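You operate a simulated robot arm through the tools that you are given. There is no shell and no other tool.

The job below is to be done with a simulated robot arm. You get a single attempt, and the scene is never put back.

TASK
Put things in order on the top shelf of the left rack. At the end: the load card (marked "LOAD CARD 29") from the top shelf of the left rack stands where the cream sign (marked "FAULTY") stood; the white tub from the top shelf of the left rack stands where the brown small carton (marked "BOLTS") stood; the brown small carton from the top shelf of the left rack is on the silver tin; the cream sign from the top shelf of the left rack stands where the white tub stood; whatever was shut is shut again. Leave all else as you found it, and nothing knocked over.

The check looks at the end state, three seconds after you hand in, the way a careful person would. Anything else that was tipped, shoved, dropped, spilled or broken makes it a failure.

THE ROBOT
A 5-joint arm with a two-finger parallel gripper, fixed in place. Base frame: the origin is at the foot of the arm, x ahead of it, y to its left, z up; the work surface is at about z = 0. Lengths are in cm, angles in degrees, forces in N, time in s.
With the tool pointing down near the work surface it reaches from about 26 to 60 cm from the base axis. Its first joint turns from -66.0 to 66.0 degrees. The tool tilts only in the upright plane through the base axis and itself; it spins freely about its own axis. Payload 1.57 kg.
The TCP is the grasp point between the finger pads, 3 cm short of the fingertips. In the tool frame z runs along the fingers and y along their closing line. The gripper opens to 8 cm. The fingers are 1.7 cm wide and 1.2 cm thick; the gripper's body (4 by 8.2 cm) begins 8 cm behind the TCP.
Orientation is told as [roll, pitch, yaw] about the base's x, y, z axes, in that order, counted from this pose: with the fingers straight down and closing along the base's y, the tool's x points along the base's -x, its y along +y and its z along -z.

THE INTERFACE
- The arm moves only by the tool nudge_tool. Its argument "increments" is a list of rows, each an object of numbers (a shift or turn left out is 0, a gripper value left out holds the last): "ax", "ay", "az": the turn, a rotation vector about the base's x, y, z in units of 60 degrees (1.0 is 60 degrees); "tx", "ty", "tz": the shift along the base's x, y, z in units of 300 mm (1.0 is 300 mm); "fingers": the gripper command, from -1 (shut) to 1 (fully open), values between in proportion. In form: [{"ax": .., "ay": .., "az": .., "tx": .., "ty": .., "tz": .., "fingers": ..}, ...]. A call has 1 to 20 rows; each row is the pose to reach, as a shift and turn from the pose commanded when the call began. A call with a number of a shift or a turn outside -1 to 1 is refused whole. Each row takes 0.2 s and may step no farther than 5 cm and 8.6 degrees from the row before; otherwise, or with a gripper value out of range, the whole call is refused. A pose out of reach is approached as far as the arm can. The call stops where the force on the tool passes 40 N (or 10 N more than at its start, if that is more) or the arm is blocked; 0.2 s more then pass. Each finger travels about 15.3 cm/s and halts on what it meets, pressing with about 43 N; the grip force reading is that of the motor and also rises with nothing between the fingers. The clock runs only during rows and for 0.2 s after the last one: add rows that repeat a pose to give the fingers time. It gives the time, the measured TCP pose, the force on the tool (base axes), the opening and the grip force at its end, in the units of the frame above (readings bear some noise), with the torque about the TCP (base axes, N m) and any sound that the robot's microphone picked up.
- Cameras (640 x 400 px; columns grow to the right, rows downward): "scene" is fixed at [4.87, 40.03, 53.36]; the picture's right is [-0.65, -0.76, 0.00], its down [-0.38, 0.33, -0.87] and it looks along [0.65, -0.57, -0.50] (base axes); focal length 348 px, centre (320, 200). "wrist" rides on the gripper at [7.2, -0.7, -12.2] in the tool frame; the picture's right is [0.09, 1.00, 0.00], its down [-0.84, 0.08, -0.54] and it looks along [-0.54, 0.05, 0.84] (tool axes); focal length 238 px, centre (320, 200). There is no depth. A picture from a camera that has moved, and an enlarged one, comes with that camera's place and axes in the base frame and with its lens.
- get_image(camera): a new picture of that camera. The clock stands still meanwhile.
- close_up(camera, box): a new picture of the part [left, top, right, bottom] of that camera's present view, enlarged. The clock stands still meanwhile.
- finish_job(): hands the job in; it is judged then, once.

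Places have to be worked out from the pictures, the camera data and where the tool is seen. Open the gripper and draw the arm clear of the work before you hand the job in, unless the task says otherwise.

The tools are called after ">>>" by a JSON object that holds its "name" and its "arguments". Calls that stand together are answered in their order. nudge_tool: Moves the arm, as the interface text tells. Its arguments: {"type":"object","properties":{"increments":{"type":"array"}},"required":["increments"]} The other tools are called the same way: get_image (camera) takes a picture; close_up (camera, box) takes an enlarged picture of a part of a camera's view; finish_job () hands the job in.

At the start:

```text
clock: 0.0
ee_pos: [34.89, 2.29, 32.53]
tool_rot: [0.1, 0.0, 0.1]
ft_force: [0.3, 0.5, 0.0]
ft_torque: [-0.04, -0.01, 0.04]
gripper_width: 8.0
gripper_force: 0.1
```

scene: 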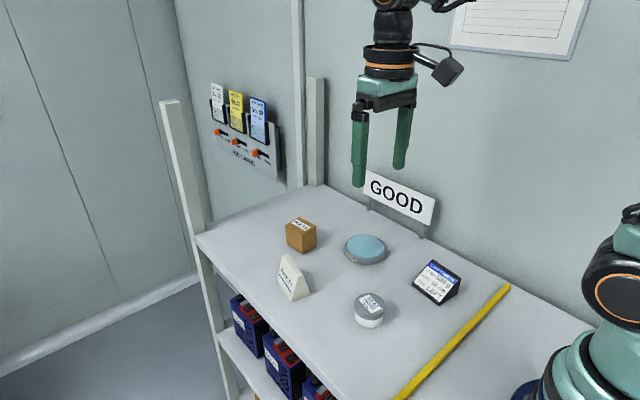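
wrist: 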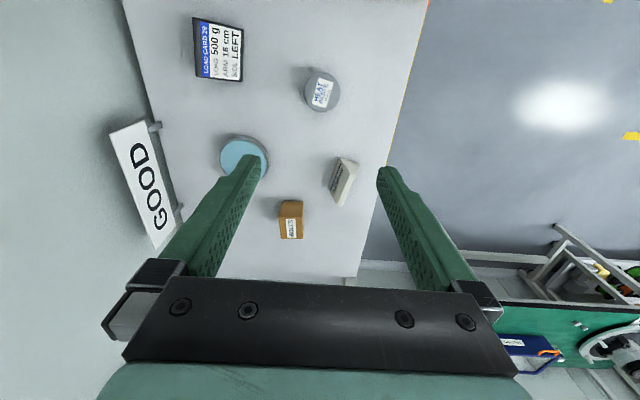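

I begin with close views of the shelf to identify each object before moving anything.

>>> {"name": "close_up", "arguments": {"camera": "scene", "box": [240, 180, 520, 355]}}

>>> {"name": "close_up", "arguments": {"camera": "wrist", "box": [120, 0, 440, 280]}}

>>> {"name": "close_up", "arguments": {"camera": "scene", "box": [160, 60, 320, 200]}}

```text
2.29 times, centred on (380, 268) of scene
camera zoom: at [4.87, 40.03, 53.36], right [-0.65, -0.76, 0.0], down [-0.38, 0.33, -0.87], along [0.65, -0.57, -0.5], focal length 795 px, centre (183, 46)
```

zoom: 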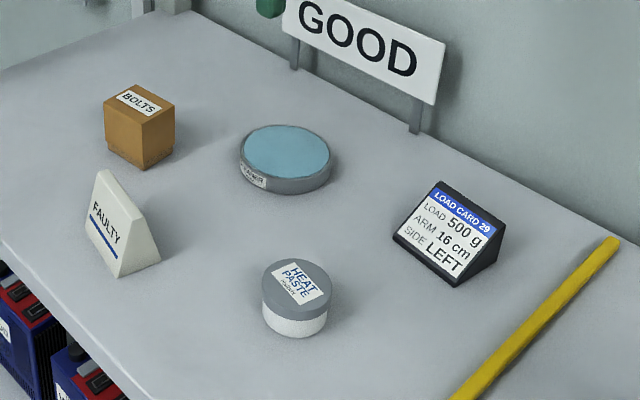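

```text
1.43 times, centred on (280, 140) of wrist
camera zoom: at [27.66, 1.57, 44.9], right [-0.09, 1.0, 0.0], down [0.84, 0.08, 0.54], along [0.54, 0.05, -0.84], focal length 340 px, centre (377, 286)
```

zoom: 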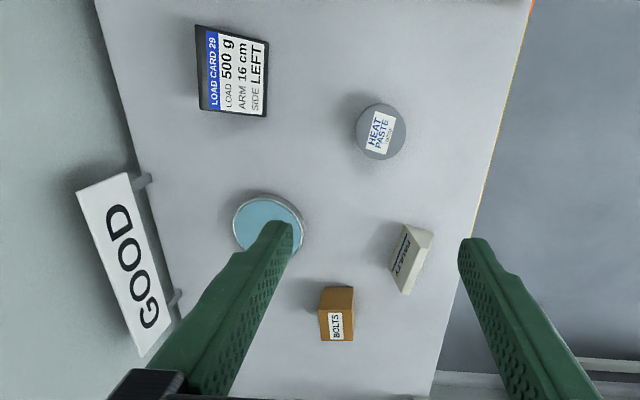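

```text
2.86 times, centred on (240, 130) of scene
camera zoom: at [4.87, 40.03, 53.36], right [-0.65, -0.76, 0.0], down [-0.38, 0.33, -0.87], along [0.65, -0.57, -0.5], focal length 994 px, centre (549, 400)
```

zoom: 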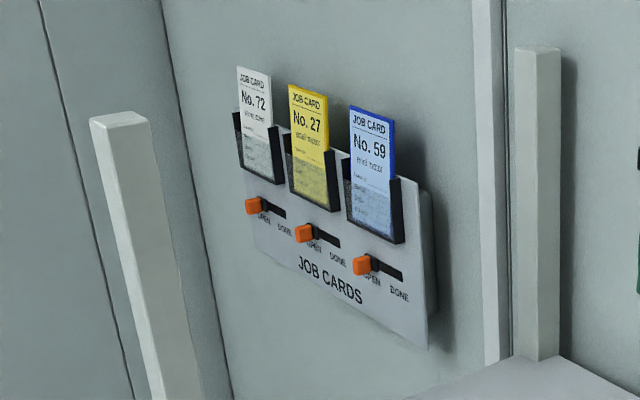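

The tub appears to be near (33.5, 2.4), the tin near (47, -11) and the carton near (60, -2), with the shelf at about z = 0. I'll move the arm forward and a bit lower over free air so the wrist camera sees the far items more closely.

>>> {"name": "nudge_tool", "arguments": {"increments": [{"tx": 0.08, "ty": -0.02, "tz": -0.05}, {"tx": 0.16, "ty": -0.05, "tz": -0.1}, {"tx": 0.24, "ty": -0.08, "tz": -0.15}, {"tx": 0.33, "ty": -0.11, "tz": -0.2}, {"tx": 0.33, "ty": -0.11, "tz": -0.2}]}}

>>> {"name": "get_image", "arguments": {"camera": "wrist"}}

>>> {"name": "get_image", "arguments": {"camera": "scene"}}

```text
clock: 1.2
ee_pos: [44.79, -1.19, 26.79]
tool_rot: [0.0, 0.1, -0.1]
ft_force: [-0.9, 0.0, 0.4]
ft_torque: [-0.02, 0.04, -0.02]
gripper_width: 7.96
gripper_force: 0.2
```

```text
taken
camera wrist: at [37.56, -1.77, 39.15], right [-0.09, 1.0, 0.0], down [0.84, 0.08, 0.54], along [0.54, 0.05, -0.84], focal length 238 px, centre (320, 200)
```

wrist: 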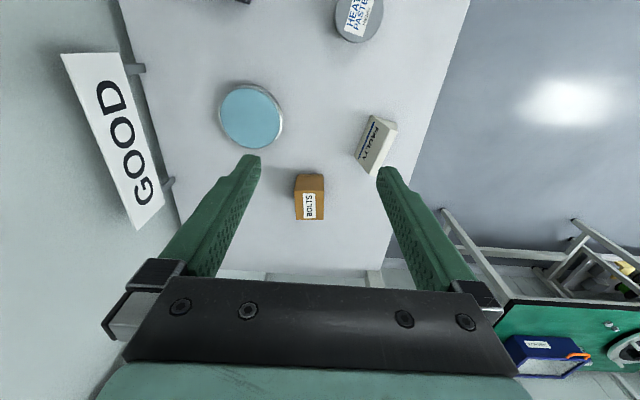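

```text
taken
```

scene: 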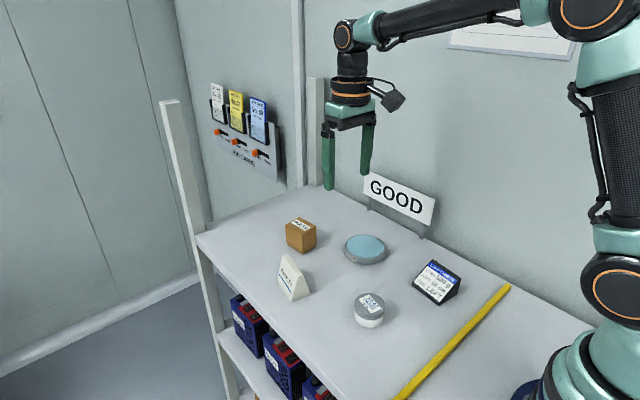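

The move went well and the view is clear. Now I'll enlarge the wrist view on the carton, sign and tin.

>>> {"name": "close_up", "arguments": {"camera": "wrist", "box": [260, 80, 420, 240]}}

>>> {"name": "close_up", "arguments": {"camera": "wrist", "box": [180, 40, 340, 200]}}

>>> {"name": "close_up", "arguments": {"camera": "scene", "box": [260, 200, 340, 310]}}

>>> {"name": "close_up", "arguments": {"camera": "scene", "box": [330, 220, 480, 340]}}

```text
2.50 times, centred on (340, 160) of wrist
camera zoom: at [37.56, -1.77, 39.15], right [-0.09, 1.0, 0.0], down [0.84, 0.08, 0.54], along [0.54, 0.05, -0.84], focal length 596 px, centre (270, 300)
```

zoom: 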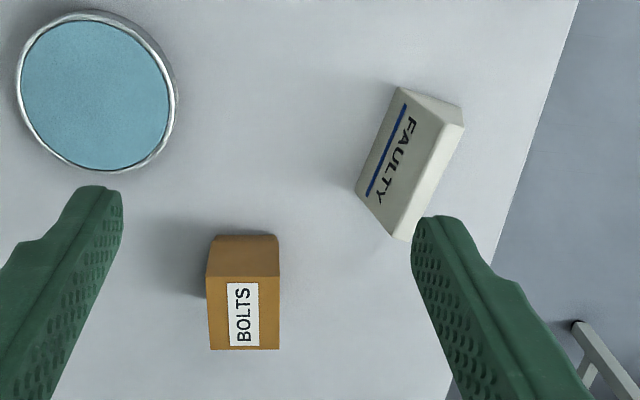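

```text
2.50 times, centred on (260, 120) of wrist
camera zoom: at [37.56, -1.77, 39.15], right [-0.09, 1.0, 0.0], down [0.84, 0.08, 0.54], along [0.54, 0.05, -0.84], focal length 596 px, centre (470, 400)
```

zoom: 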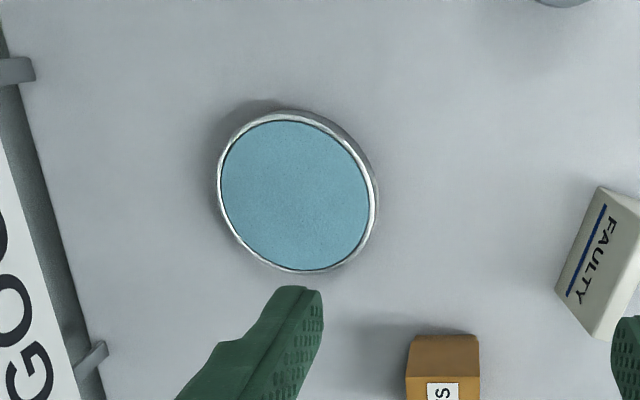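

```text
3.64 times, centred on (300, 255) of scene
camera zoom: at [4.87, 40.03, 53.36], right [-0.65, -0.76, 0.0], down [-0.38, 0.33, -0.87], along [0.65, -0.57, -0.5], focal length 1264 px, centre (393, 0)
```

zoom: 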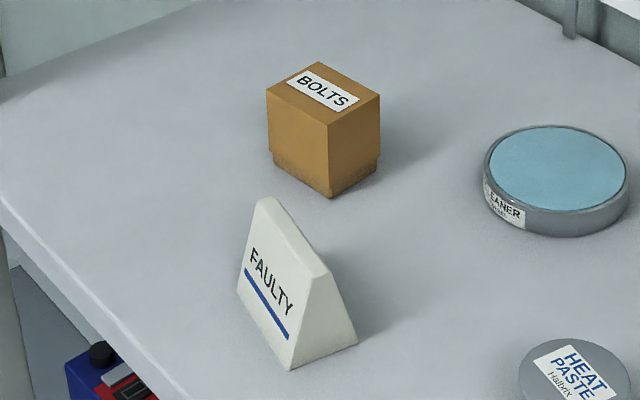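

```text
3.33 times, centred on (405, 280) of scene
camera zoom: at [4.87, 40.03, 53.36], right [-0.65, -0.76, 0.0], down [-0.38, 0.33, -0.87], along [0.65, -0.57, -0.5], focal length 1159 px, centre (37, -67)
```

zoom: 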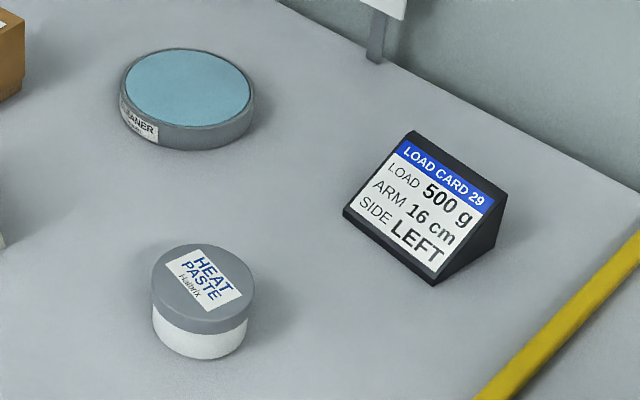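

The carton's lower edge looks slightly inset, so I'll zoom in tightly on it and on the other items before planning grasps.

>>> {"name": "close_up", "arguments": {"camera": "scene", "box": [280, 212, 322, 258]}}

>>> {"name": "close_up", "arguments": {"camera": "scene", "box": [268, 248, 318, 305]}}

>>> {"name": "close_up", "arguments": {"camera": "scene", "box": [345, 285, 395, 335]}}

>>> {"name": "close_up", "arguments": {"camera": "scene", "box": [405, 250, 470, 310]}}

>>> {"name": "close_up", "arguments": {"camera": "scene", "box": [338, 225, 395, 272]}}

```text
8.70 times, centred on (301, 235) of scene
camera zoom: at [4.87, 40.03, 53.36], right [-0.65, -0.76, 0.0], down [-0.38, 0.33, -0.87], along [0.65, -0.57, -0.5], focal length 3024 px, centre (485, -104)
```

zoom: 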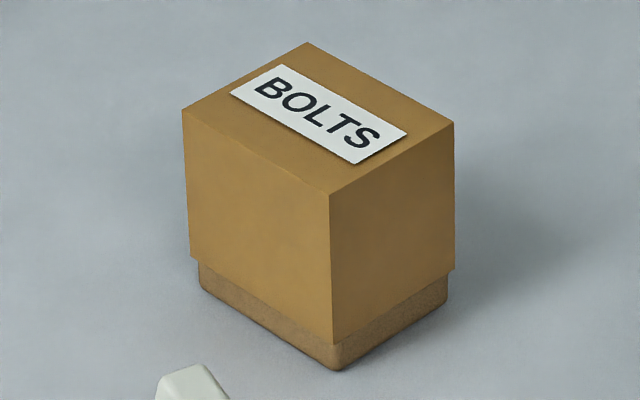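

```text
7.02 times, centred on (293, 276) of scene
camera zoom: at [4.87, 40.03, 53.36], right [-0.65, -0.76, 0.0], down [-0.38, 0.33, -0.87], along [0.65, -0.57, -0.5], focal length 2440 px, centre (510, -337)
```

zoom: 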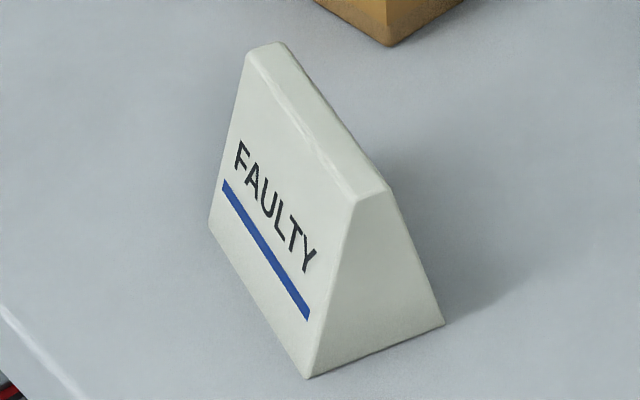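

```text
8.00 times, centred on (370, 310) of scene
camera zoom: at [4.87, 40.03, 53.36], right [-0.65, -0.76, 0.0], down [-0.38, 0.33, -0.87], along [0.65, -0.57, -0.5], focal length 2782 px, centre (-80, -680)
```

zoom: 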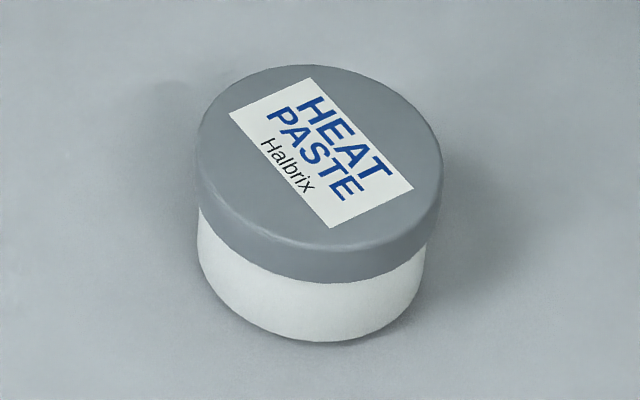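

```text
6.67 times, centred on (438, 280) of scene
camera zoom: at [4.87, 40.03, 53.36], right [-0.65, -0.76, 0.0], down [-0.38, 0.33, -0.87], along [0.65, -0.57, -0.5], focal length 2318 px, centre (-463, -333)
```

zoom: 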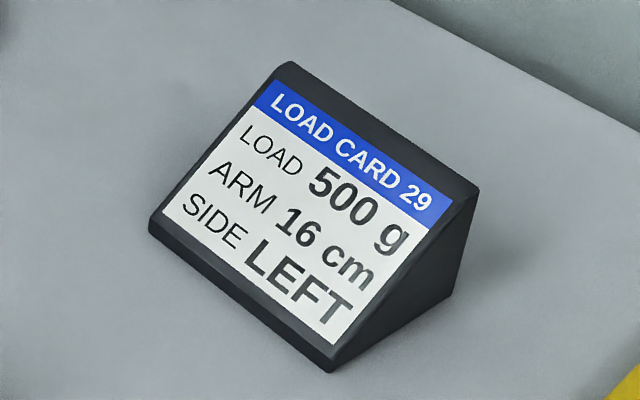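

```text
8.51 times, centred on (366, 248) of scene
camera zoom: at [4.87, 40.03, 53.36], right [-0.65, -0.76, 0.0], down [-0.38, 0.33, -0.87], along [0.65, -0.57, -0.5], focal length 2959 px, centre (-76, -213)
```

zoom: 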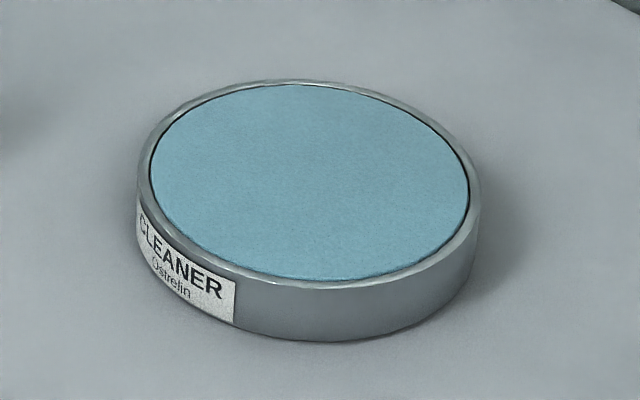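

Estimates: carton about 5.8 × 4.8 × 6 cm at (59.6, -1.4) with a yaw near 6°, tin 9.5 cm wide at (47.3, -11), and sign about 7.2 × 4.5 × 6 cm at (50, 8). I'll go above the carton, turned to match it, and check the alignment.

>>> {"name": "nudge_tool", "arguments": {"increments": [{"tx": 0.08, "tz": -0.06, "az": 0.02}, {"tx": 0.16, "tz": -0.12, "az": 0.04}, {"tx": 0.25, "tz": -0.18, "az": 0.06}, {"tx": 0.33, "tz": -0.24, "az": 0.08}, {"tx": 0.41, "tz": -0.3, "az": 0.097}, {"tx": 0.49, "ty": -0.01, "tz": -0.36, "az": 0.097}, {"tx": 0.49, "ty": -0.01, "tz": -0.36, "az": 0.097}]}}

>>> {"name": "get_image", "arguments": {"camera": "wrist"}}

>>> {"name": "get_image", "arguments": {"camera": "scene"}}

```text
clock: 2.8
ee_pos: [59.67, -1.75, 15.97]
tool_rot: [0.0, 0.1, 5.8]
ft_force: [0.5, 0.6, -0.6]
ft_torque: [-0.01, 0.01, -0.02]
gripper_width: 8.04
gripper_force: 0.1
```

```text
taken
camera wrist: at [52.43, -3.06, 28.28], right [-0.19, 0.98, 0.0], down [0.83, 0.16, 0.54], along [0.53, 0.1, -0.84], focal length 238 px, centre (320, 200)
```

wrist: 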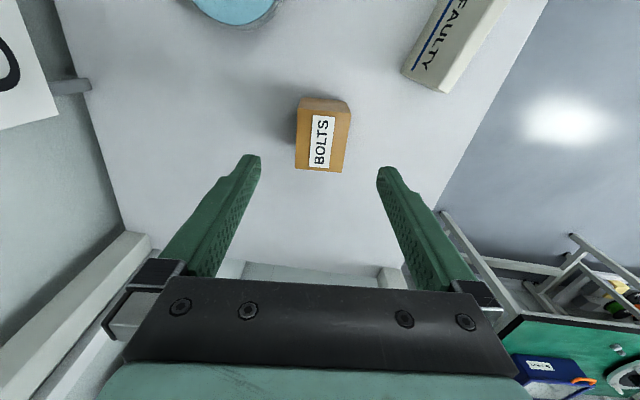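

```text
taken
```

scene: 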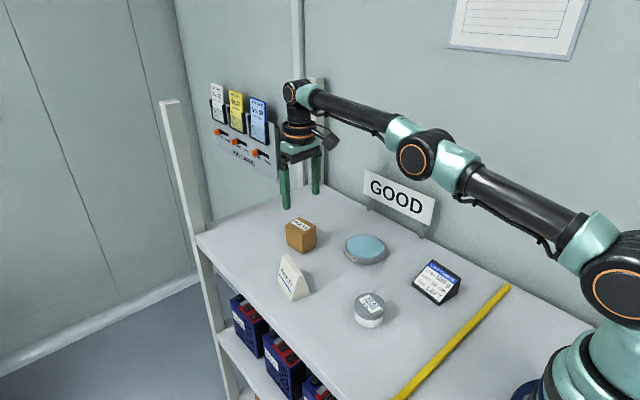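

The carton sits between the fingers in the wrist view. I'll zoom in to measure the exact offset.

>>> {"name": "close_up", "arguments": {"camera": "wrist", "box": [240, 80, 400, 200]}}

>>> {"name": "close_up", "arguments": {"camera": "scene", "box": [260, 150, 350, 260]}}

```text
3.33 times, centred on (320, 140) of wrist
camera zoom: at [52.43, -3.06, 28.28], right [-0.19, 0.98, 0.0], down [0.83, 0.16, 0.54], along [0.53, 0.1, -0.84], focal length 794 px, centre (320, 400)
```

zoom: 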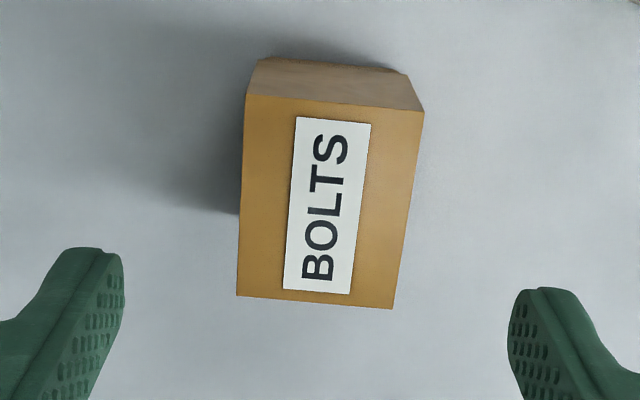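

```text
3.64 times, centred on (305, 205) of scene
camera zoom: at [4.87, 40.03, 53.36], right [-0.65, -0.76, 0.0], down [-0.38, 0.33, -0.87], along [0.65, -0.57, -0.5], focal length 1264 px, centre (374, 182)
```

zoom: 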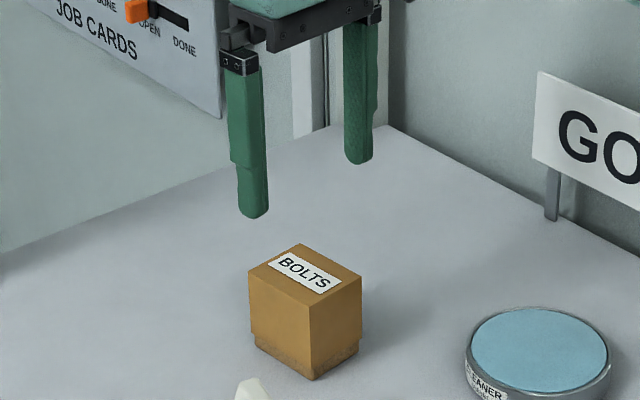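

The carton centre is at about (59.9, -1.5), its top at about 6.5 and its yaw 5.8°, and the fingers match that closely. I'll shift 3 mm in y and descend around it, keeping the fingertips about 1 cm above the shelf.

>>> {"name": "nudge_tool", "arguments": {"increments": [{"ty": 0.01, "tz": -0.1}, {"ty": 0.01, "tz": -0.2}, {"ty": 0.01, "tz": -0.27}, {"ty": 0.01, "tz": -0.33}, {"ty": 0.01, "tz": -0.38}, {"ty": 0.01, "tz": -0.38}]}}

>>> {"name": "get_image", "arguments": {"camera": "wrist"}}

>>> {"name": "close_up", "arguments": {"camera": "scene", "box": [260, 170, 350, 270]}}

```text
clock: 4.2
ee_pos: [59.52, -1.27, 4.43]
tool_rot: [0.0, 0.0, 5.9]
ft_force: [0.3, 0.0, -0.1]
ft_torque: [-0.03, -0.02, 0.04]
gripper_width: 8.03
gripper_force: 0.0
```

```text
taken
camera wrist: at [52.4, -2.65, 16.79], right [-0.19, 0.98, 0.0], down [0.82, 0.16, 0.54], along [0.53, 0.1, -0.84], focal length 238 px, centre (320, 200)
```

wrist: 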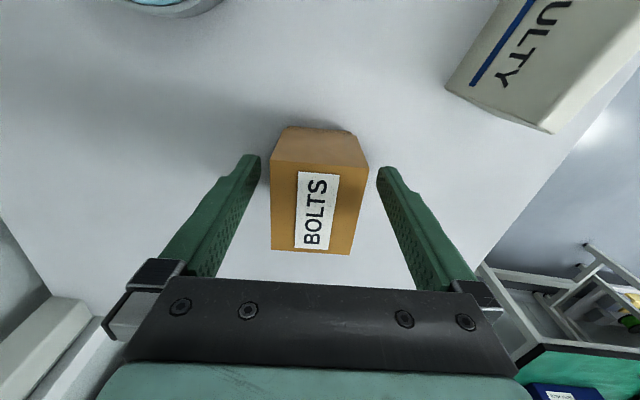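

```text
4.00 times, centred on (305, 220) of scene
camera zoom: at [4.87, 40.03, 53.36], right [-0.65, -0.76, 0.0], down [-0.38, 0.33, -0.87], along [0.65, -0.57, -0.5], focal length 1391 px, centre (380, 120)
```

zoom: 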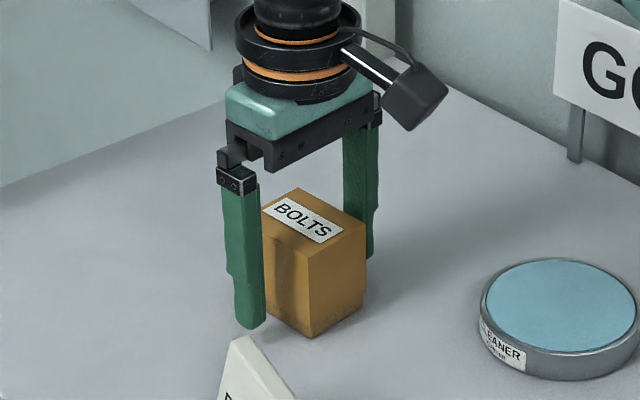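

The fingers straddle the carton with clearance on both sides. I'll close them onto it and read the grip.

>>> {"name": "nudge_tool", "arguments": {"increments": [{"fingers": 0.3}, {"fingers": 0.1}, {"fingers": 0.1}, {"fingers": 0.1}]}}

```text
clock: 5.2
ee_pos: [59.6, -1.24, 4.55]
tool_rot: [0.1, 0.1, 5.7]
ft_force: [0.6, -0.5, -0.5]
ft_torque: [-0.03, -0.05, -0.04]
gripper_width: 4.55
gripper_force: 42.5
```

It is gripped at 4.55 cm wide with 42.5 N. I'll lift 1 cm and check that the carton's base comes along with its lid.

>>> {"name": "nudge_tool", "arguments": {"increments": [{"tz": 0.01, "fingers": -0.2}, {"tz": 0.02}, {"tz": 0.035}, {"tz": 0.035}]}}

>>> {"name": "close_up", "arguments": {"camera": "scene", "box": [260, 190, 340, 260]}}

>>> {"name": "get_image", "arguments": {"camera": "wrist"}}

```text
clock: 6.2
ee_pos: [59.55, -1.13, 5.47]
tool_rot: [0.0, -0.1, 5.9]
ft_force: [-0.2, 0.5, 1.3]
ft_torque: [0.06, -0.03, 0.0]
gripper_width: 4.59
gripper_force: 31.6
```

```text
5.71 times, centred on (300, 225) of scene
camera zoom: at [4.87, 40.03, 53.36], right [-0.65, -0.76, 0.0], down [-0.38, 0.33, -0.87], along [0.65, -0.57, -0.5], focal length 1987 px, centre (434, 57)
```

zoom: 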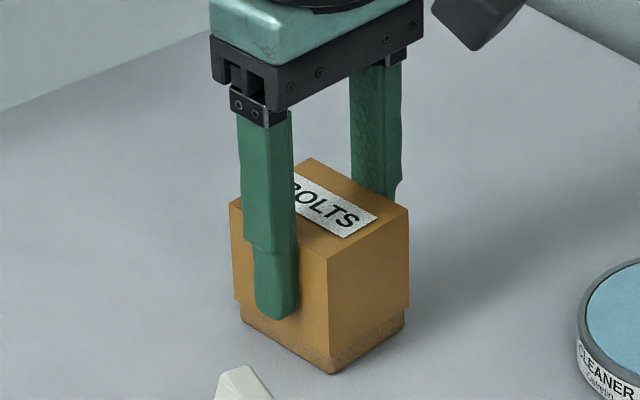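

```text
taken
camera wrist: at [52.35, -2.5, 17.81], right [-0.19, 0.98, 0.0], down [0.82, 0.16, 0.54], along [0.53, 0.1, -0.84], focal length 238 px, centre (320, 200)
```

wrist: 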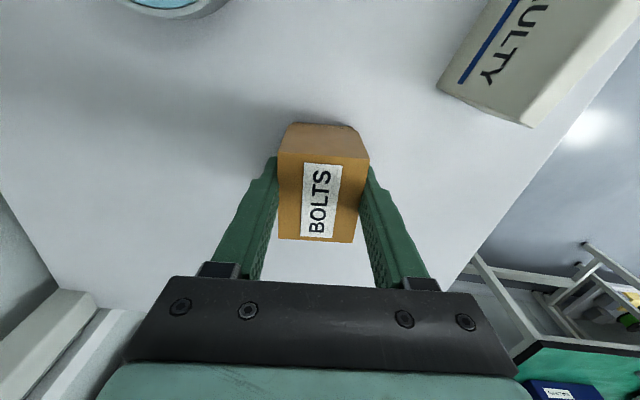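

The carton's outline seems almost unchanged despite the lift. I'll compare with exactly the same crop as before to see whether it rose or the fingers slipped.

>>> {"name": "close_up", "arguments": {"camera": "scene", "box": [280, 212, 322, 258]}}

```text
8.70 times, centred on (301, 235) of scene
camera zoom: at [4.87, 40.03, 53.36], right [-0.65, -0.76, 0.0], down [-0.38, 0.33, -0.87], along [0.65, -0.57, -0.5], focal length 3024 px, centre (485, -104)
```

zoom: 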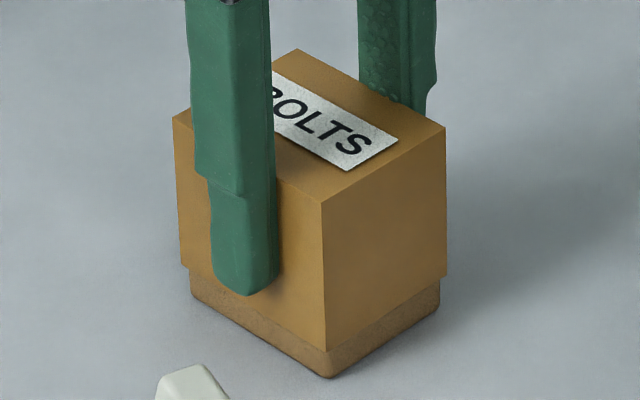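

The box did not rise at all; it only shifted about 3 mm sideways as the fingers closed, so the grip slid up its sides. I'll open a little, go back down slightly lower, squeeze fully and hold to settle.

>>> {"name": "nudge_tool", "arguments": {"increments": [{"fingers": 0.4}, {"fingers": 0.4}, {"tz": -0.02}, {"tz": -0.04}, {"tz": -0.045}, {"tz": -0.045, "fingers": -1}, {"tz": -0.045, "fingers": -1}, {"tz": -0.045, "fingers": -1}, {"tz": -0.045, "fingers": -1}, {"tz": -0.045, "fingers": -1}]}}

>>> {"name": "close_up", "arguments": {"camera": "scene", "box": [270, 190, 330, 260]}}

>>> {"name": "get_image", "arguments": {"camera": "wrist"}}

```text
clock: 8.4
ee_pos: [59.62, -1.21, 4.14]
tool_rot: [0.0, -0.1, 5.9]
ft_force: [1.0, 2.6, 3.4]
ft_torque: [0.07, 0.01, -0.02]
gripper_width: 4.58
gripper_force: 42.9
```

```text
5.71 times, centred on (300, 225) of scene
camera zoom: at [4.87, 40.03, 53.36], right [-0.65, -0.76, 0.0], down [-0.38, 0.33, -0.87], along [0.65, -0.57, -0.5], focal length 1987 px, centre (434, 57)
```

zoom: 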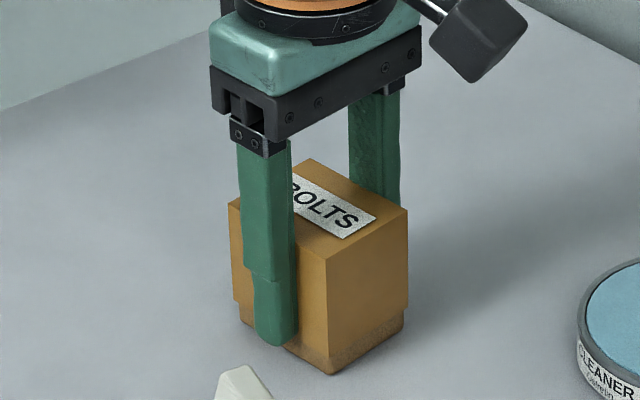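

```text
taken
camera wrist: at [52.4, -2.44, 16.46], right [-0.19, 0.98, 0.0], down [0.82, 0.16, 0.54], along [0.53, 0.1, -0.84], focal length 238 px, centre (320, 200)
```

wrist: 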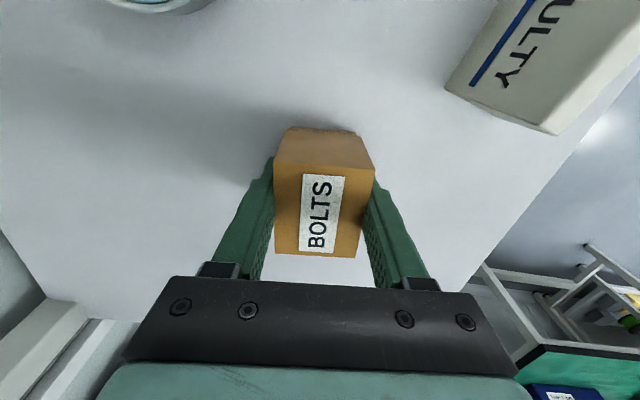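

It is now held firmly at 4.58 cm with 43 N. I'll lift only a few millimetres, slowly, and read the force.

>>> {"name": "nudge_tool", "arguments": {"increments": [{"tz": 0.003, "fingers": -1}, {"tz": 0.006}, {"tz": 0.009}, {"tz": 0.012}, {"tz": 0.015}]}}

>>> {"name": "close_up", "arguments": {"camera": "scene", "box": [270, 190, 330, 260]}}

```text
clock: 9.6
ee_pos: [59.54, -1.12, 4.53]
tool_rot: [0.0, 0.1, 5.9]
ft_force: [-0.6, -0.1, -1.6]
ft_torque: [0.06, -0.01, -0.01]
gripper_width: 4.58
gripper_force: 42.8
```

```text
5.71 times, centred on (300, 225) of scene
camera zoom: at [4.87, 40.03, 53.36], right [-0.65, -0.76, 0.0], down [-0.38, 0.33, -0.87], along [0.65, -0.57, -0.5], focal length 1987 px, centre (434, 57)
```

zoom: 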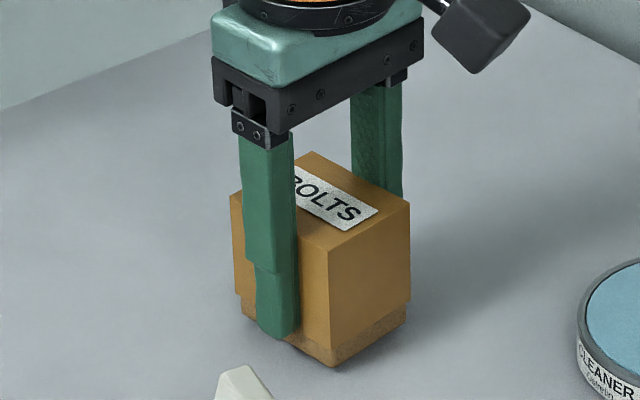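

This time the whole carton rose by about 3-4 mm, base included. I'll keep lifting gently and check for slip.

>>> {"name": "nudge_tool", "arguments": {"increments": [{"tz": 0.008, "fingers": -1}, {"tz": 0.016}, {"tz": 0.026}, {"tz": 0.036}, {"tz": 0.046}, {"tz": 0.056}, {"tz": 0.066}, {"tz": 0.066}]}}

>>> {"name": "close_up", "arguments": {"camera": "scene", "box": [270, 190, 330, 260]}}

>>> {"name": "get_image", "arguments": {"camera": "wrist"}}

```text
clock: 11.4
ee_pos: [59.33, -1.06, 6.48]
tool_rot: [0.0, 0.1, 5.8]
ft_force: [0.0, -0.2, -2.6]
ft_torque: [0.03, 0.05, 0.01]
gripper_width: 4.57
gripper_force: 43.0
```

```text
5.71 times, centred on (300, 225) of scene
camera zoom: at [4.87, 40.03, 53.36], right [-0.65, -0.76, 0.0], down [-0.38, 0.33, -0.87], along [0.65, -0.57, -0.5], focal length 1987 px, centre (434, 57)
```

zoom: 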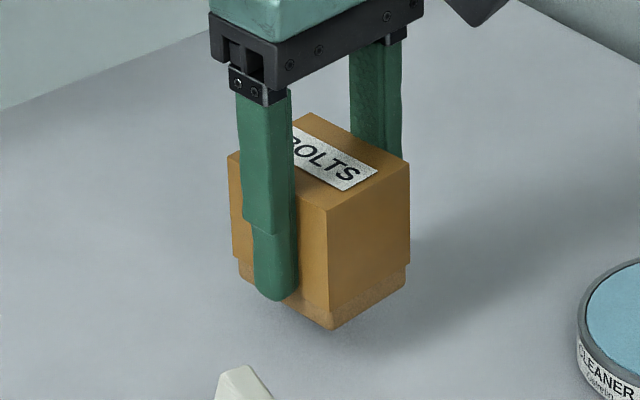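

```text
taken
camera wrist: at [52.3, -2.48, 18.82], right [-0.19, 0.98, 0.0], down [0.82, 0.16, 0.54], along [0.53, 0.1, -0.84], focal length 238 px, centre (320, 200)
```

wrist: 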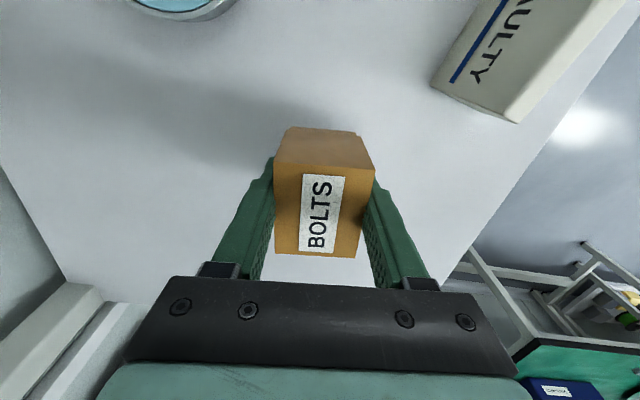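

The carton is lifted clear with no slip (weight about 2.6 N, and the lid and base stay together). I'll raise it and carry it over toward the tin.

>>> {"name": "nudge_tool", "arguments": {"increments": [{"tz": 0.05, "fingers": -1}, {"tz": 0.1}, {"tz": 0.16}, {"tz": 0.22}, {"tx": -0.04, "ty": -0.04, "tz": 0.25}, {"tx": -0.1, "ty": -0.08, "tz": 0.25}, {"tx": -0.16, "ty": -0.13, "tz": 0.25}, {"tx": -0.22, "ty": -0.18, "tz": 0.25}, {"tx": -0.28, "ty": -0.23, "tz": 0.25}, {"tx": -0.34, "ty": -0.28, "tz": 0.25}, {"tx": -0.39, "ty": -0.32, "tz": 0.25}, {"tx": -0.41, "ty": -0.33, "tz": 0.25}, {"tx": -0.41, "ty": -0.33, "tz": 0.25}]}}

>>> {"name": "get_image", "arguments": {"camera": "wrist"}}

>>> {"name": "get_image", "arguments": {"camera": "scene"}}

```text
clock: 14.2
ee_pos: [47.3, -11.09, 14.04]
tool_rot: [0.0, 0.1, 5.9]
ft_force: [-0.1, 0.3, -1.4]
ft_torque: [0.04, -0.01, -0.03]
gripper_width: 4.55
gripper_force: 43.2
```

```text
taken
camera wrist: at [40.08, -12.39, 26.29], right [-0.19, 0.98, 0.0], down [0.82, 0.16, 0.54], along [0.53, 0.1, -0.84], focal length 238 px, centre (320, 200)
```

wrist: 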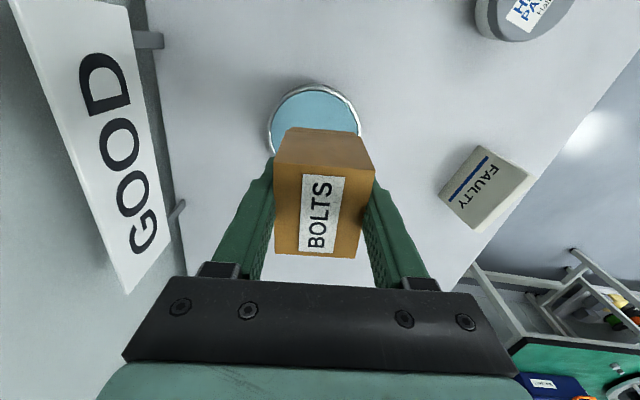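

```text
taken
```

scene: 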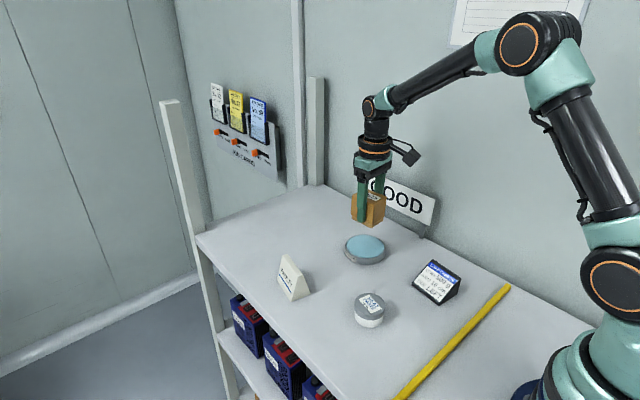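

The carton hangs above the tin. I'll zoom to measure the carton-to-tin alignment before lowering.

>>> {"name": "close_up", "arguments": {"camera": "wrist", "box": [240, 70, 400, 270]}}

>>> {"name": "close_up", "arguments": {"camera": "scene", "box": [320, 160, 420, 280]}}

```text
2.00 times, centred on (320, 170) of wrist
camera zoom: at [40.08, -12.39, 26.29], right [-0.19, 0.98, 0.0], down [0.82, 0.16, 0.54], along [0.53, 0.1, -0.84], focal length 477 px, centre (320, 260)
```

zoom: 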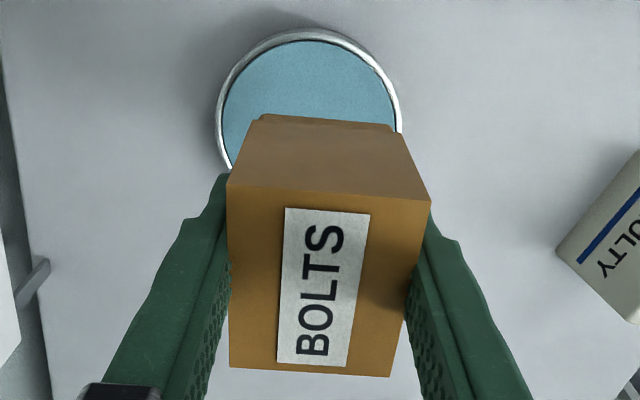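

```text
3.33 times, centred on (370, 220) of scene
camera zoom: at [4.87, 40.03, 53.36], right [-0.65, -0.76, 0.0], down [-0.38, 0.33, -0.87], along [0.65, -0.57, -0.5], focal length 1159 px, centre (153, 133)
```

zoom: 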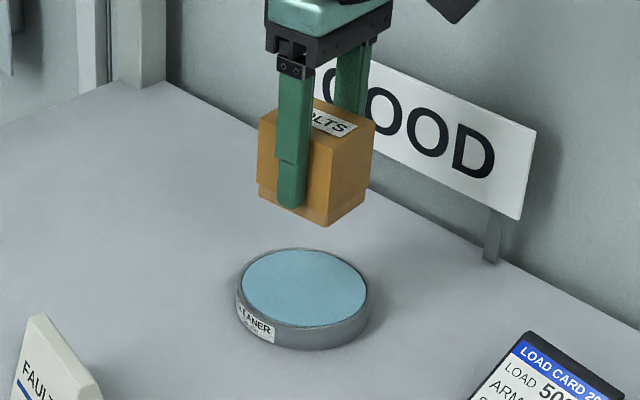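

The carton centre is about (47.4, -11.0) and the tin centre about (47.5, -11.4). I'll correct by 4 mm and lower to just above the tin.

>>> {"name": "nudge_tool", "arguments": {"increments": [{"tx": 0.003, "ty": -0.012, "tz": -0.06, "fingers": -1}, {"tx": 0.003, "ty": -0.012, "tz": -0.12}, {"tx": 0.003, "ty": -0.012, "tz": -0.17}, {"tx": 0.003, "ty": -0.012, "tz": -0.21}, {"tx": 0.003, "ty": -0.012, "tz": -0.24}, {"tx": 0.003, "ty": -0.012, "tz": -0.245}, {"tx": 0.003, "ty": -0.012, "tz": -0.245}]}}

>>> {"name": "close_up", "arguments": {"camera": "scene", "box": [330, 190, 410, 280]}}

>>> {"name": "get_image", "arguments": {"camera": "wrist"}}

```text
clock: 15.8
ee_pos: [47.33, -11.33, 6.46]
tool_rot: [0.0, -0.1, 5.8]
ft_force: [1.1, 0.4, -1.4]
ft_torque: [-0.01, 0.04, 0.02]
gripper_width: 4.55
gripper_force: 42.6
```

```text
4.44 times, centred on (370, 235) of scene
camera zoom: at [4.87, 40.03, 53.36], right [-0.65, -0.76, 0.0], down [-0.38, 0.33, -0.87], along [0.65, -0.57, -0.5], focal length 1546 px, centre (98, 44)
```

zoom: 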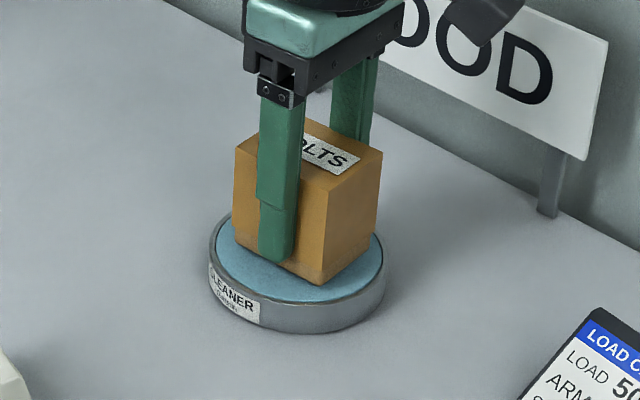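

```text
taken
camera wrist: at [40.16, -12.69, 18.9], right [-0.19, 0.98, 0.0], down [0.82, 0.16, 0.54], along [0.53, 0.1, -0.84], focal length 238 px, centre (320, 200)
```

wrist: 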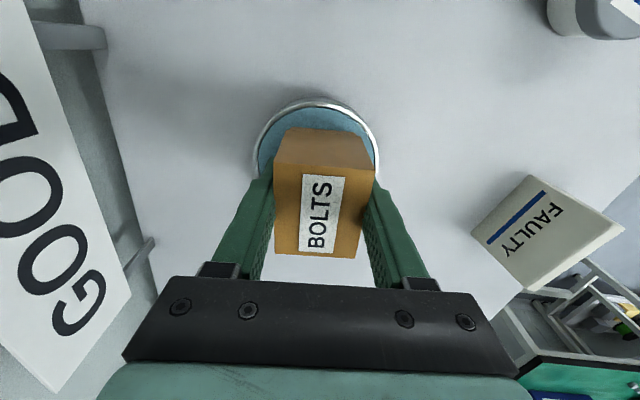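

The carton is centred over the tin and nearly touching it. I'll lower in 1 mm steps and watch for contact force.

>>> {"name": "nudge_tool", "arguments": {"increments": [{"tz": -0.003, "fingers": -1}, {"tz": -0.006}, {"tz": -0.009}, {"tz": -0.012}, {"tz": -0.012}]}}

```text
clock: 17.0
ee_pos: [47.36, -11.18, 6.08]
tool_rot: [0.0, 0.1, 5.9]
ft_force: [0.8, 0.5, -1.8]
ft_torque: [0.02, -0.02, -0.03]
gripper_width: 4.57
gripper_force: 42.9
```

Still no contact, with the force unchanged at about -1.8 N. I'll continue down in small steps.

>>> {"name": "nudge_tool", "arguments": {"increments": [{"tz": -0.003, "fingers": -1}, {"tz": -0.006}, {"tz": -0.008}, {"tz": -0.008}]}}

>>> {"name": "close_up", "arguments": {"camera": "scene", "box": [340, 220, 400, 275]}}

```text
clock: 18.0
ee_pos: [47.36, -11.24, 6.21]
tool_rot: [-0.1, -0.2, 5.9]
ft_force: [-2.8, 7.8, 25.6]
ft_torque: [0.34, 0.25, 0.09]
gripper_width: 4.54
gripper_force: 43.5
```

```text
7.27 times, centred on (370, 248) of scene
camera zoom: at [4.86, 40.03, 53.36], right [-0.65, -0.76, 0.0], down [-0.38, 0.33, -0.87], along [0.65, -0.57, -0.5], focal length 2529 px, centre (-44, -146)
```

zoom: 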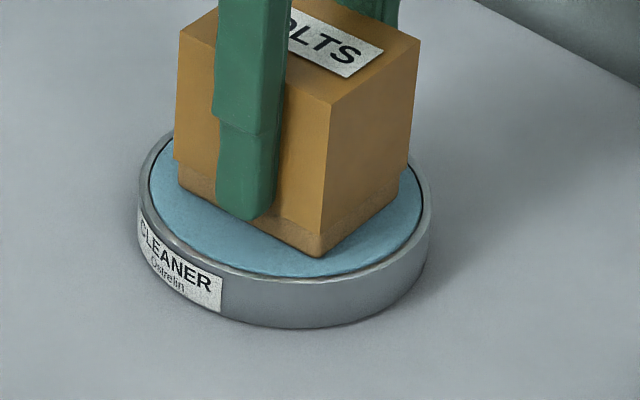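

The carton has touched down on the tin (25 N upward). I'll relieve the pressure by about 1 mm and then open the fingers gently.

>>> {"name": "nudge_tool", "arguments": {"increments": [{"tz": 0.003, "fingers": -1}, {"tz": 0.004, "fingers": -1}, {"tz": 0.004, "fingers": 0.2}, {"tz": 0.004, "fingers": 0.4}, {"tz": 0.004, "fingers": 0.6}, {"tz": 0.004, "fingers": 0.6}]}}

>>> {"name": "close_up", "arguments": {"camera": "scene", "box": [330, 190, 410, 280]}}

>>> {"name": "get_image", "arguments": {"camera": "wrist"}}

```text
clock: 19.4
ee_pos: [47.14, -11.33, 6.21]
tool_rot: [0.0, 0.0, 5.8]
ft_force: [0.0, 0.6, 0.4]
ft_torque: [-0.02, -0.03, -0.04]
gripper_width: 6.38
gripper_force: 0.1
```

```text
4.44 times, centred on (370, 235) of scene
camera zoom: at [4.87, 40.03, 53.36], right [-0.65, -0.76, 0.0], down [-0.38, 0.33, -0.87], along [0.65, -0.57, -0.5], focal length 1546 px, centre (98, 44)
```

zoom: 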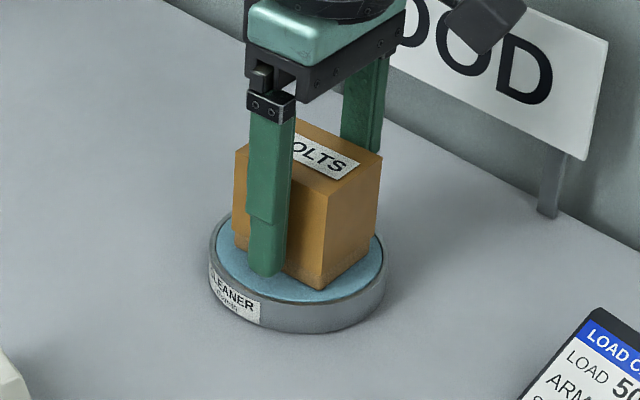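

```text
taken
camera wrist: at [40.08, -12.73, 18.51], right [-0.19, 0.98, 0.0], down [0.82, 0.16, 0.54], along [0.53, 0.1, -0.84], focal length 238 px, centre (320, 200)
```

wrist: 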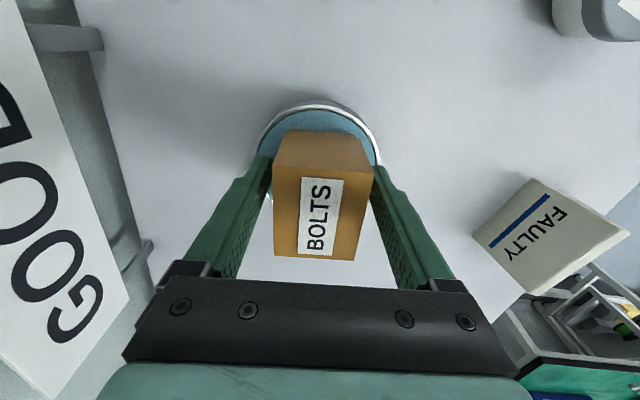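

The carton stands on the tin and the fingers are free. I'll open fully, rise straight up and move over the tub.

>>> {"name": "nudge_tool", "arguments": {"increments": [{"fingers": 0.8, "tz": 0.01}, {"fingers": 0.8, "tz": 0.06}, {"tz": 0.14, "fingers": 1}, {"tz": 0.24}, {"tz": 0.36}, {"tx": -0.06, "ty": 0.06, "tz": 0.42, "az": -0.02}, {"tx": -0.13, "ty": 0.13, "tz": 0.42, "az": -0.04}, {"tx": -0.2, "ty": 0.2, "tz": 0.42, "az": -0.06}, {"tx": -0.27, "ty": 0.27, "tz": 0.42, "az": -0.08}, {"tx": -0.34, "ty": 0.34, "tz": 0.42, "az": -0.097}, {"tx": -0.41, "ty": 0.41, "tz": 0.42, "az": -0.097}, {"tx": -0.45, "ty": 0.455, "tz": 0.42, "az": -0.097}, {"tx": -0.45, "ty": 0.455, "tz": 0.42, "az": -0.097}]}}

>>> {"name": "get_image", "arguments": {"camera": "wrist"}}

>>> {"name": "get_image", "arguments": {"camera": "scene"}}

```text
clock: 22.2
ee_pos: [33.63, 2.39, 18.68]
tool_rot: [0.0, -0.1, 0.0]
ft_force: [-0.2, -1.4, 0.9]
ft_torque: [0.03, -0.02, 0.02]
gripper_width: 8.01
gripper_force: 0.0
```

```text
taken
camera wrist: at [26.49, 1.76, 31.02], right [-0.09, 1.0, 0.0], down [0.84, 0.08, 0.54], along [0.54, 0.05, -0.84], focal length 238 px, centre (320, 200)
```

wrist: 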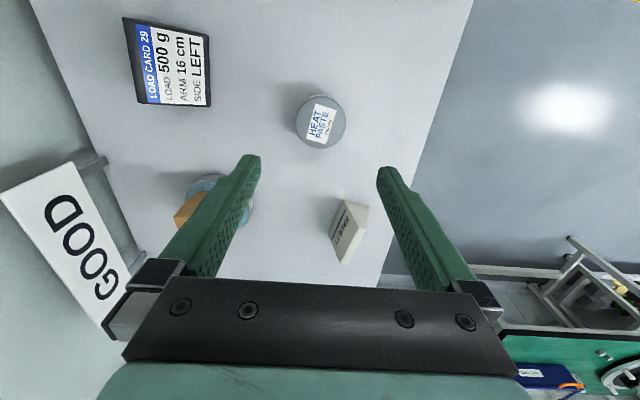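

```text
taken
```

scene: 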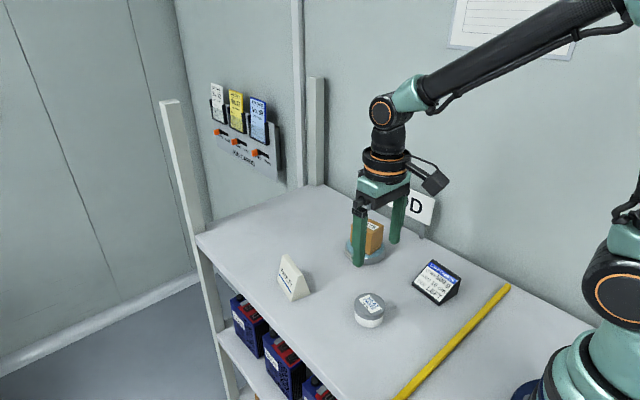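

The carton stays upright on the tin. I'll zoom in to measure the tub position under the gripper, along with the card and the sign.

>>> {"name": "close_up", "arguments": {"camera": "wrist", "box": [260, 60, 380, 180]}}

>>> {"name": "close_up", "arguments": {"camera": "wrist", "box": [100, 0, 260, 130]}}

>>> {"name": "close_up", "arguments": {"camera": "wrist", "box": [300, 170, 400, 280]}}

>>> {"name": "close_up", "arguments": {"camera": "scene", "box": [325, 190, 415, 280]}}

```text
3.33 times, centred on (320, 120) of wrist
camera zoom: at [26.49, 1.76, 31.02], right [-0.09, 1.0, 0.0], down [0.84, 0.08, 0.54], along [0.54, 0.05, -0.84], focal length 794 px, centre (320, 467)
```

zoom: 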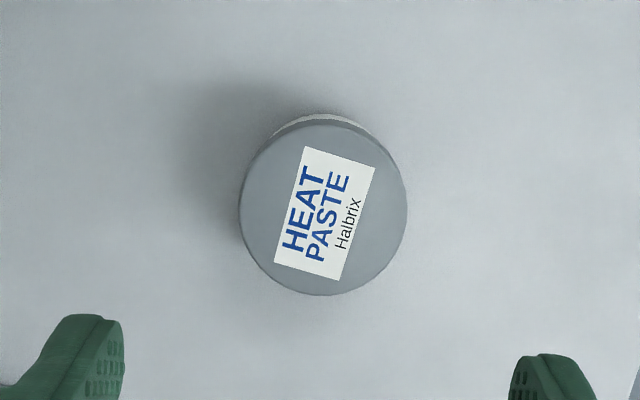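

```text
3.08 times, centred on (180, 65) of wrist
camera zoom: at [26.49, 1.76, 31.02], right [-0.09, 1.0, 0.0], down [0.84, 0.08, 0.54], along [0.54, 0.05, -0.84], focal length 733 px, centre (751, 615)
```

zoom: 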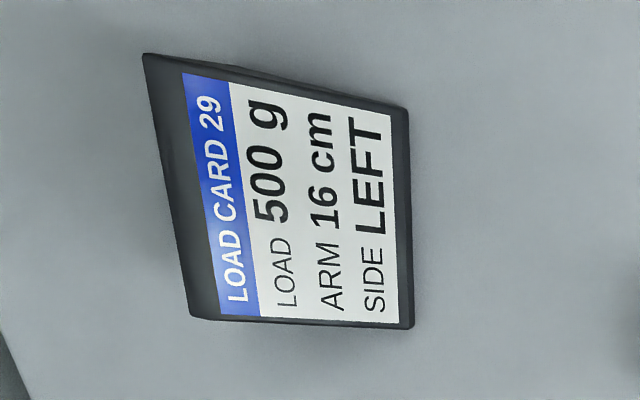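

```text
3.64 times, centred on (350, 225) of wrist
camera zoom: at [26.49, 1.76, 31.02], right [-0.09, 1.0, 0.0], down [0.84, 0.08, 0.54], along [0.54, 0.05, -0.84], focal length 867 px, centre (211, 109)
```

zoom: 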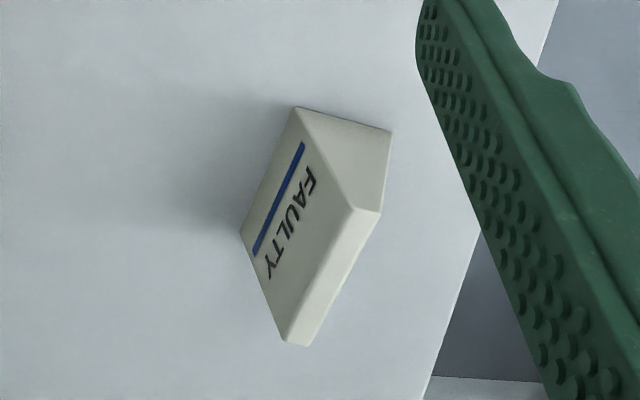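

```text
4.44 times, centred on (370, 235) of scene
camera zoom: at [4.87, 40.03, 53.36], right [-0.65, -0.76, 0.0], down [-0.38, 0.33, -0.87], along [0.65, -0.57, -0.5], focal length 1546 px, centre (98, 44)
```

zoom: 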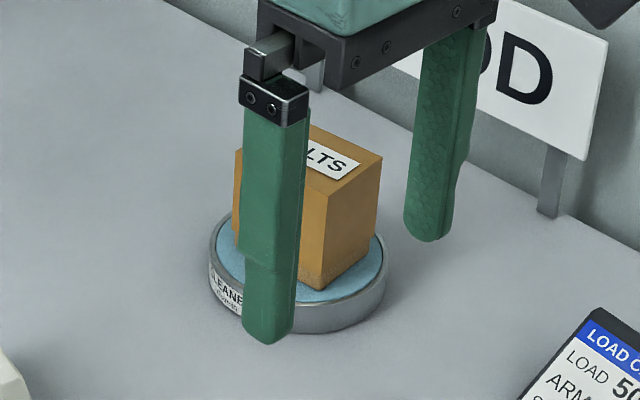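

The tub centre is at about (33.45, 2.55) with a diameter of 5.5 and its top near z = 4.2. I'll descend around it to TCP z of about 4.2, with the fingertips just above the shelf.

>>> {"name": "nudge_tool", "arguments": {"increments": [{"tx": -0.005, "ty": 0.004, "tz": -0.1}, {"tx": -0.005, "ty": 0.004, "tz": -0.2}, {"tx": -0.005, "ty": 0.004, "tz": -0.29}, {"tx": -0.005, "ty": 0.004, "tz": -0.36}, {"tx": -0.005, "ty": 0.004, "tz": -0.42}, {"tx": -0.005, "ty": 0.004, "tz": -0.46}, {"tx": -0.005, "ty": 0.004, "tz": -0.483}, {"tx": -0.005, "ty": 0.004, "tz": -0.483}]}}

>>> {"name": "get_image", "arguments": {"camera": "wrist"}}

>>> {"name": "close_up", "arguments": {"camera": "scene", "box": [330, 260, 410, 345]}}

```text
clock: 24.0
ee_pos: [33.57, 2.56, 4.16]
tool_rot: [-0.1, 0.0, 0.0]
ft_force: [0.5, 0.9, -0.1]
ft_torque: [0.0, -0.02, 0.02]
gripper_width: 8.0
gripper_force: 0.0
```

```text
taken
camera wrist: at [26.36, 1.93, 16.51], right [-0.09, 1.0, 0.0], down [0.84, 0.08, 0.54], along [0.54, 0.05, -0.84], focal length 238 px, centre (320, 200)
```

wrist: 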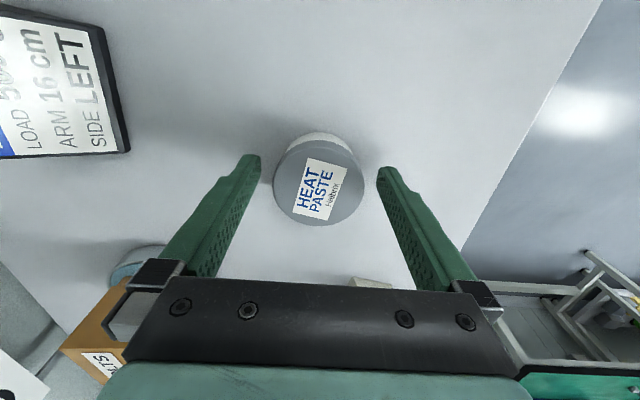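

```text
4.71 times, centred on (370, 302) of scene
camera zoom: at [4.87, 40.03, 53.36], right [-0.65, -0.76, 0.0], down [-0.38, 0.33, -0.87], along [0.65, -0.57, -0.5], focal length 1636 px, centre (85, -282)
```

zoom: 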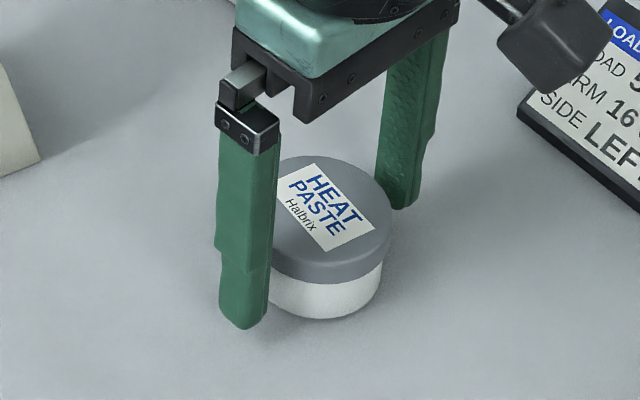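

The fingers straddle the tub evenly. I'll close fully and let the grip settle.

>>> {"name": "nudge_tool", "arguments": {"increments": [{"fingers": 0.5}, {"fingers": 0.35}, {"fingers": -1}, {"fingers": -1}, {"fingers": -1}, {"fingers": -1}]}}

>>> {"name": "close_up", "arguments": {"camera": "scene", "box": [330, 260, 410, 345]}}

```text
clock: 25.4
ee_pos: [33.6, 2.61, 4.07]
tool_rot: [0.0, 0.1, 0.0]
ft_force: [-0.5, -0.6, -0.5]
ft_torque: [-0.07, 0.01, -0.02]
gripper_width: 5.64
gripper_force: 42.7
```

```text
4.71 times, centred on (370, 302) of scene
camera zoom: at [4.87, 40.03, 53.36], right [-0.65, -0.76, 0.0], down [-0.38, 0.33, -0.87], along [0.65, -0.57, -0.5], focal length 1636 px, centre (85, -282)
```

zoom: 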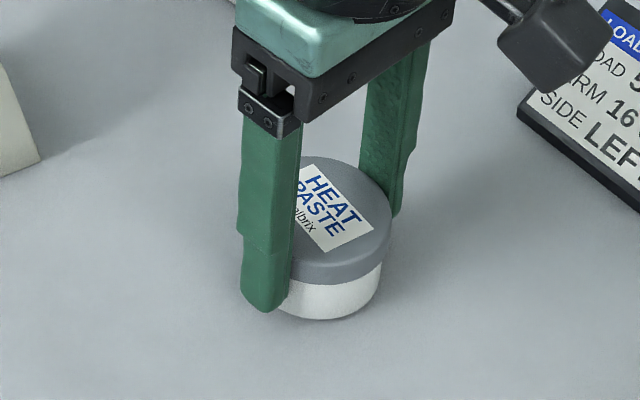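

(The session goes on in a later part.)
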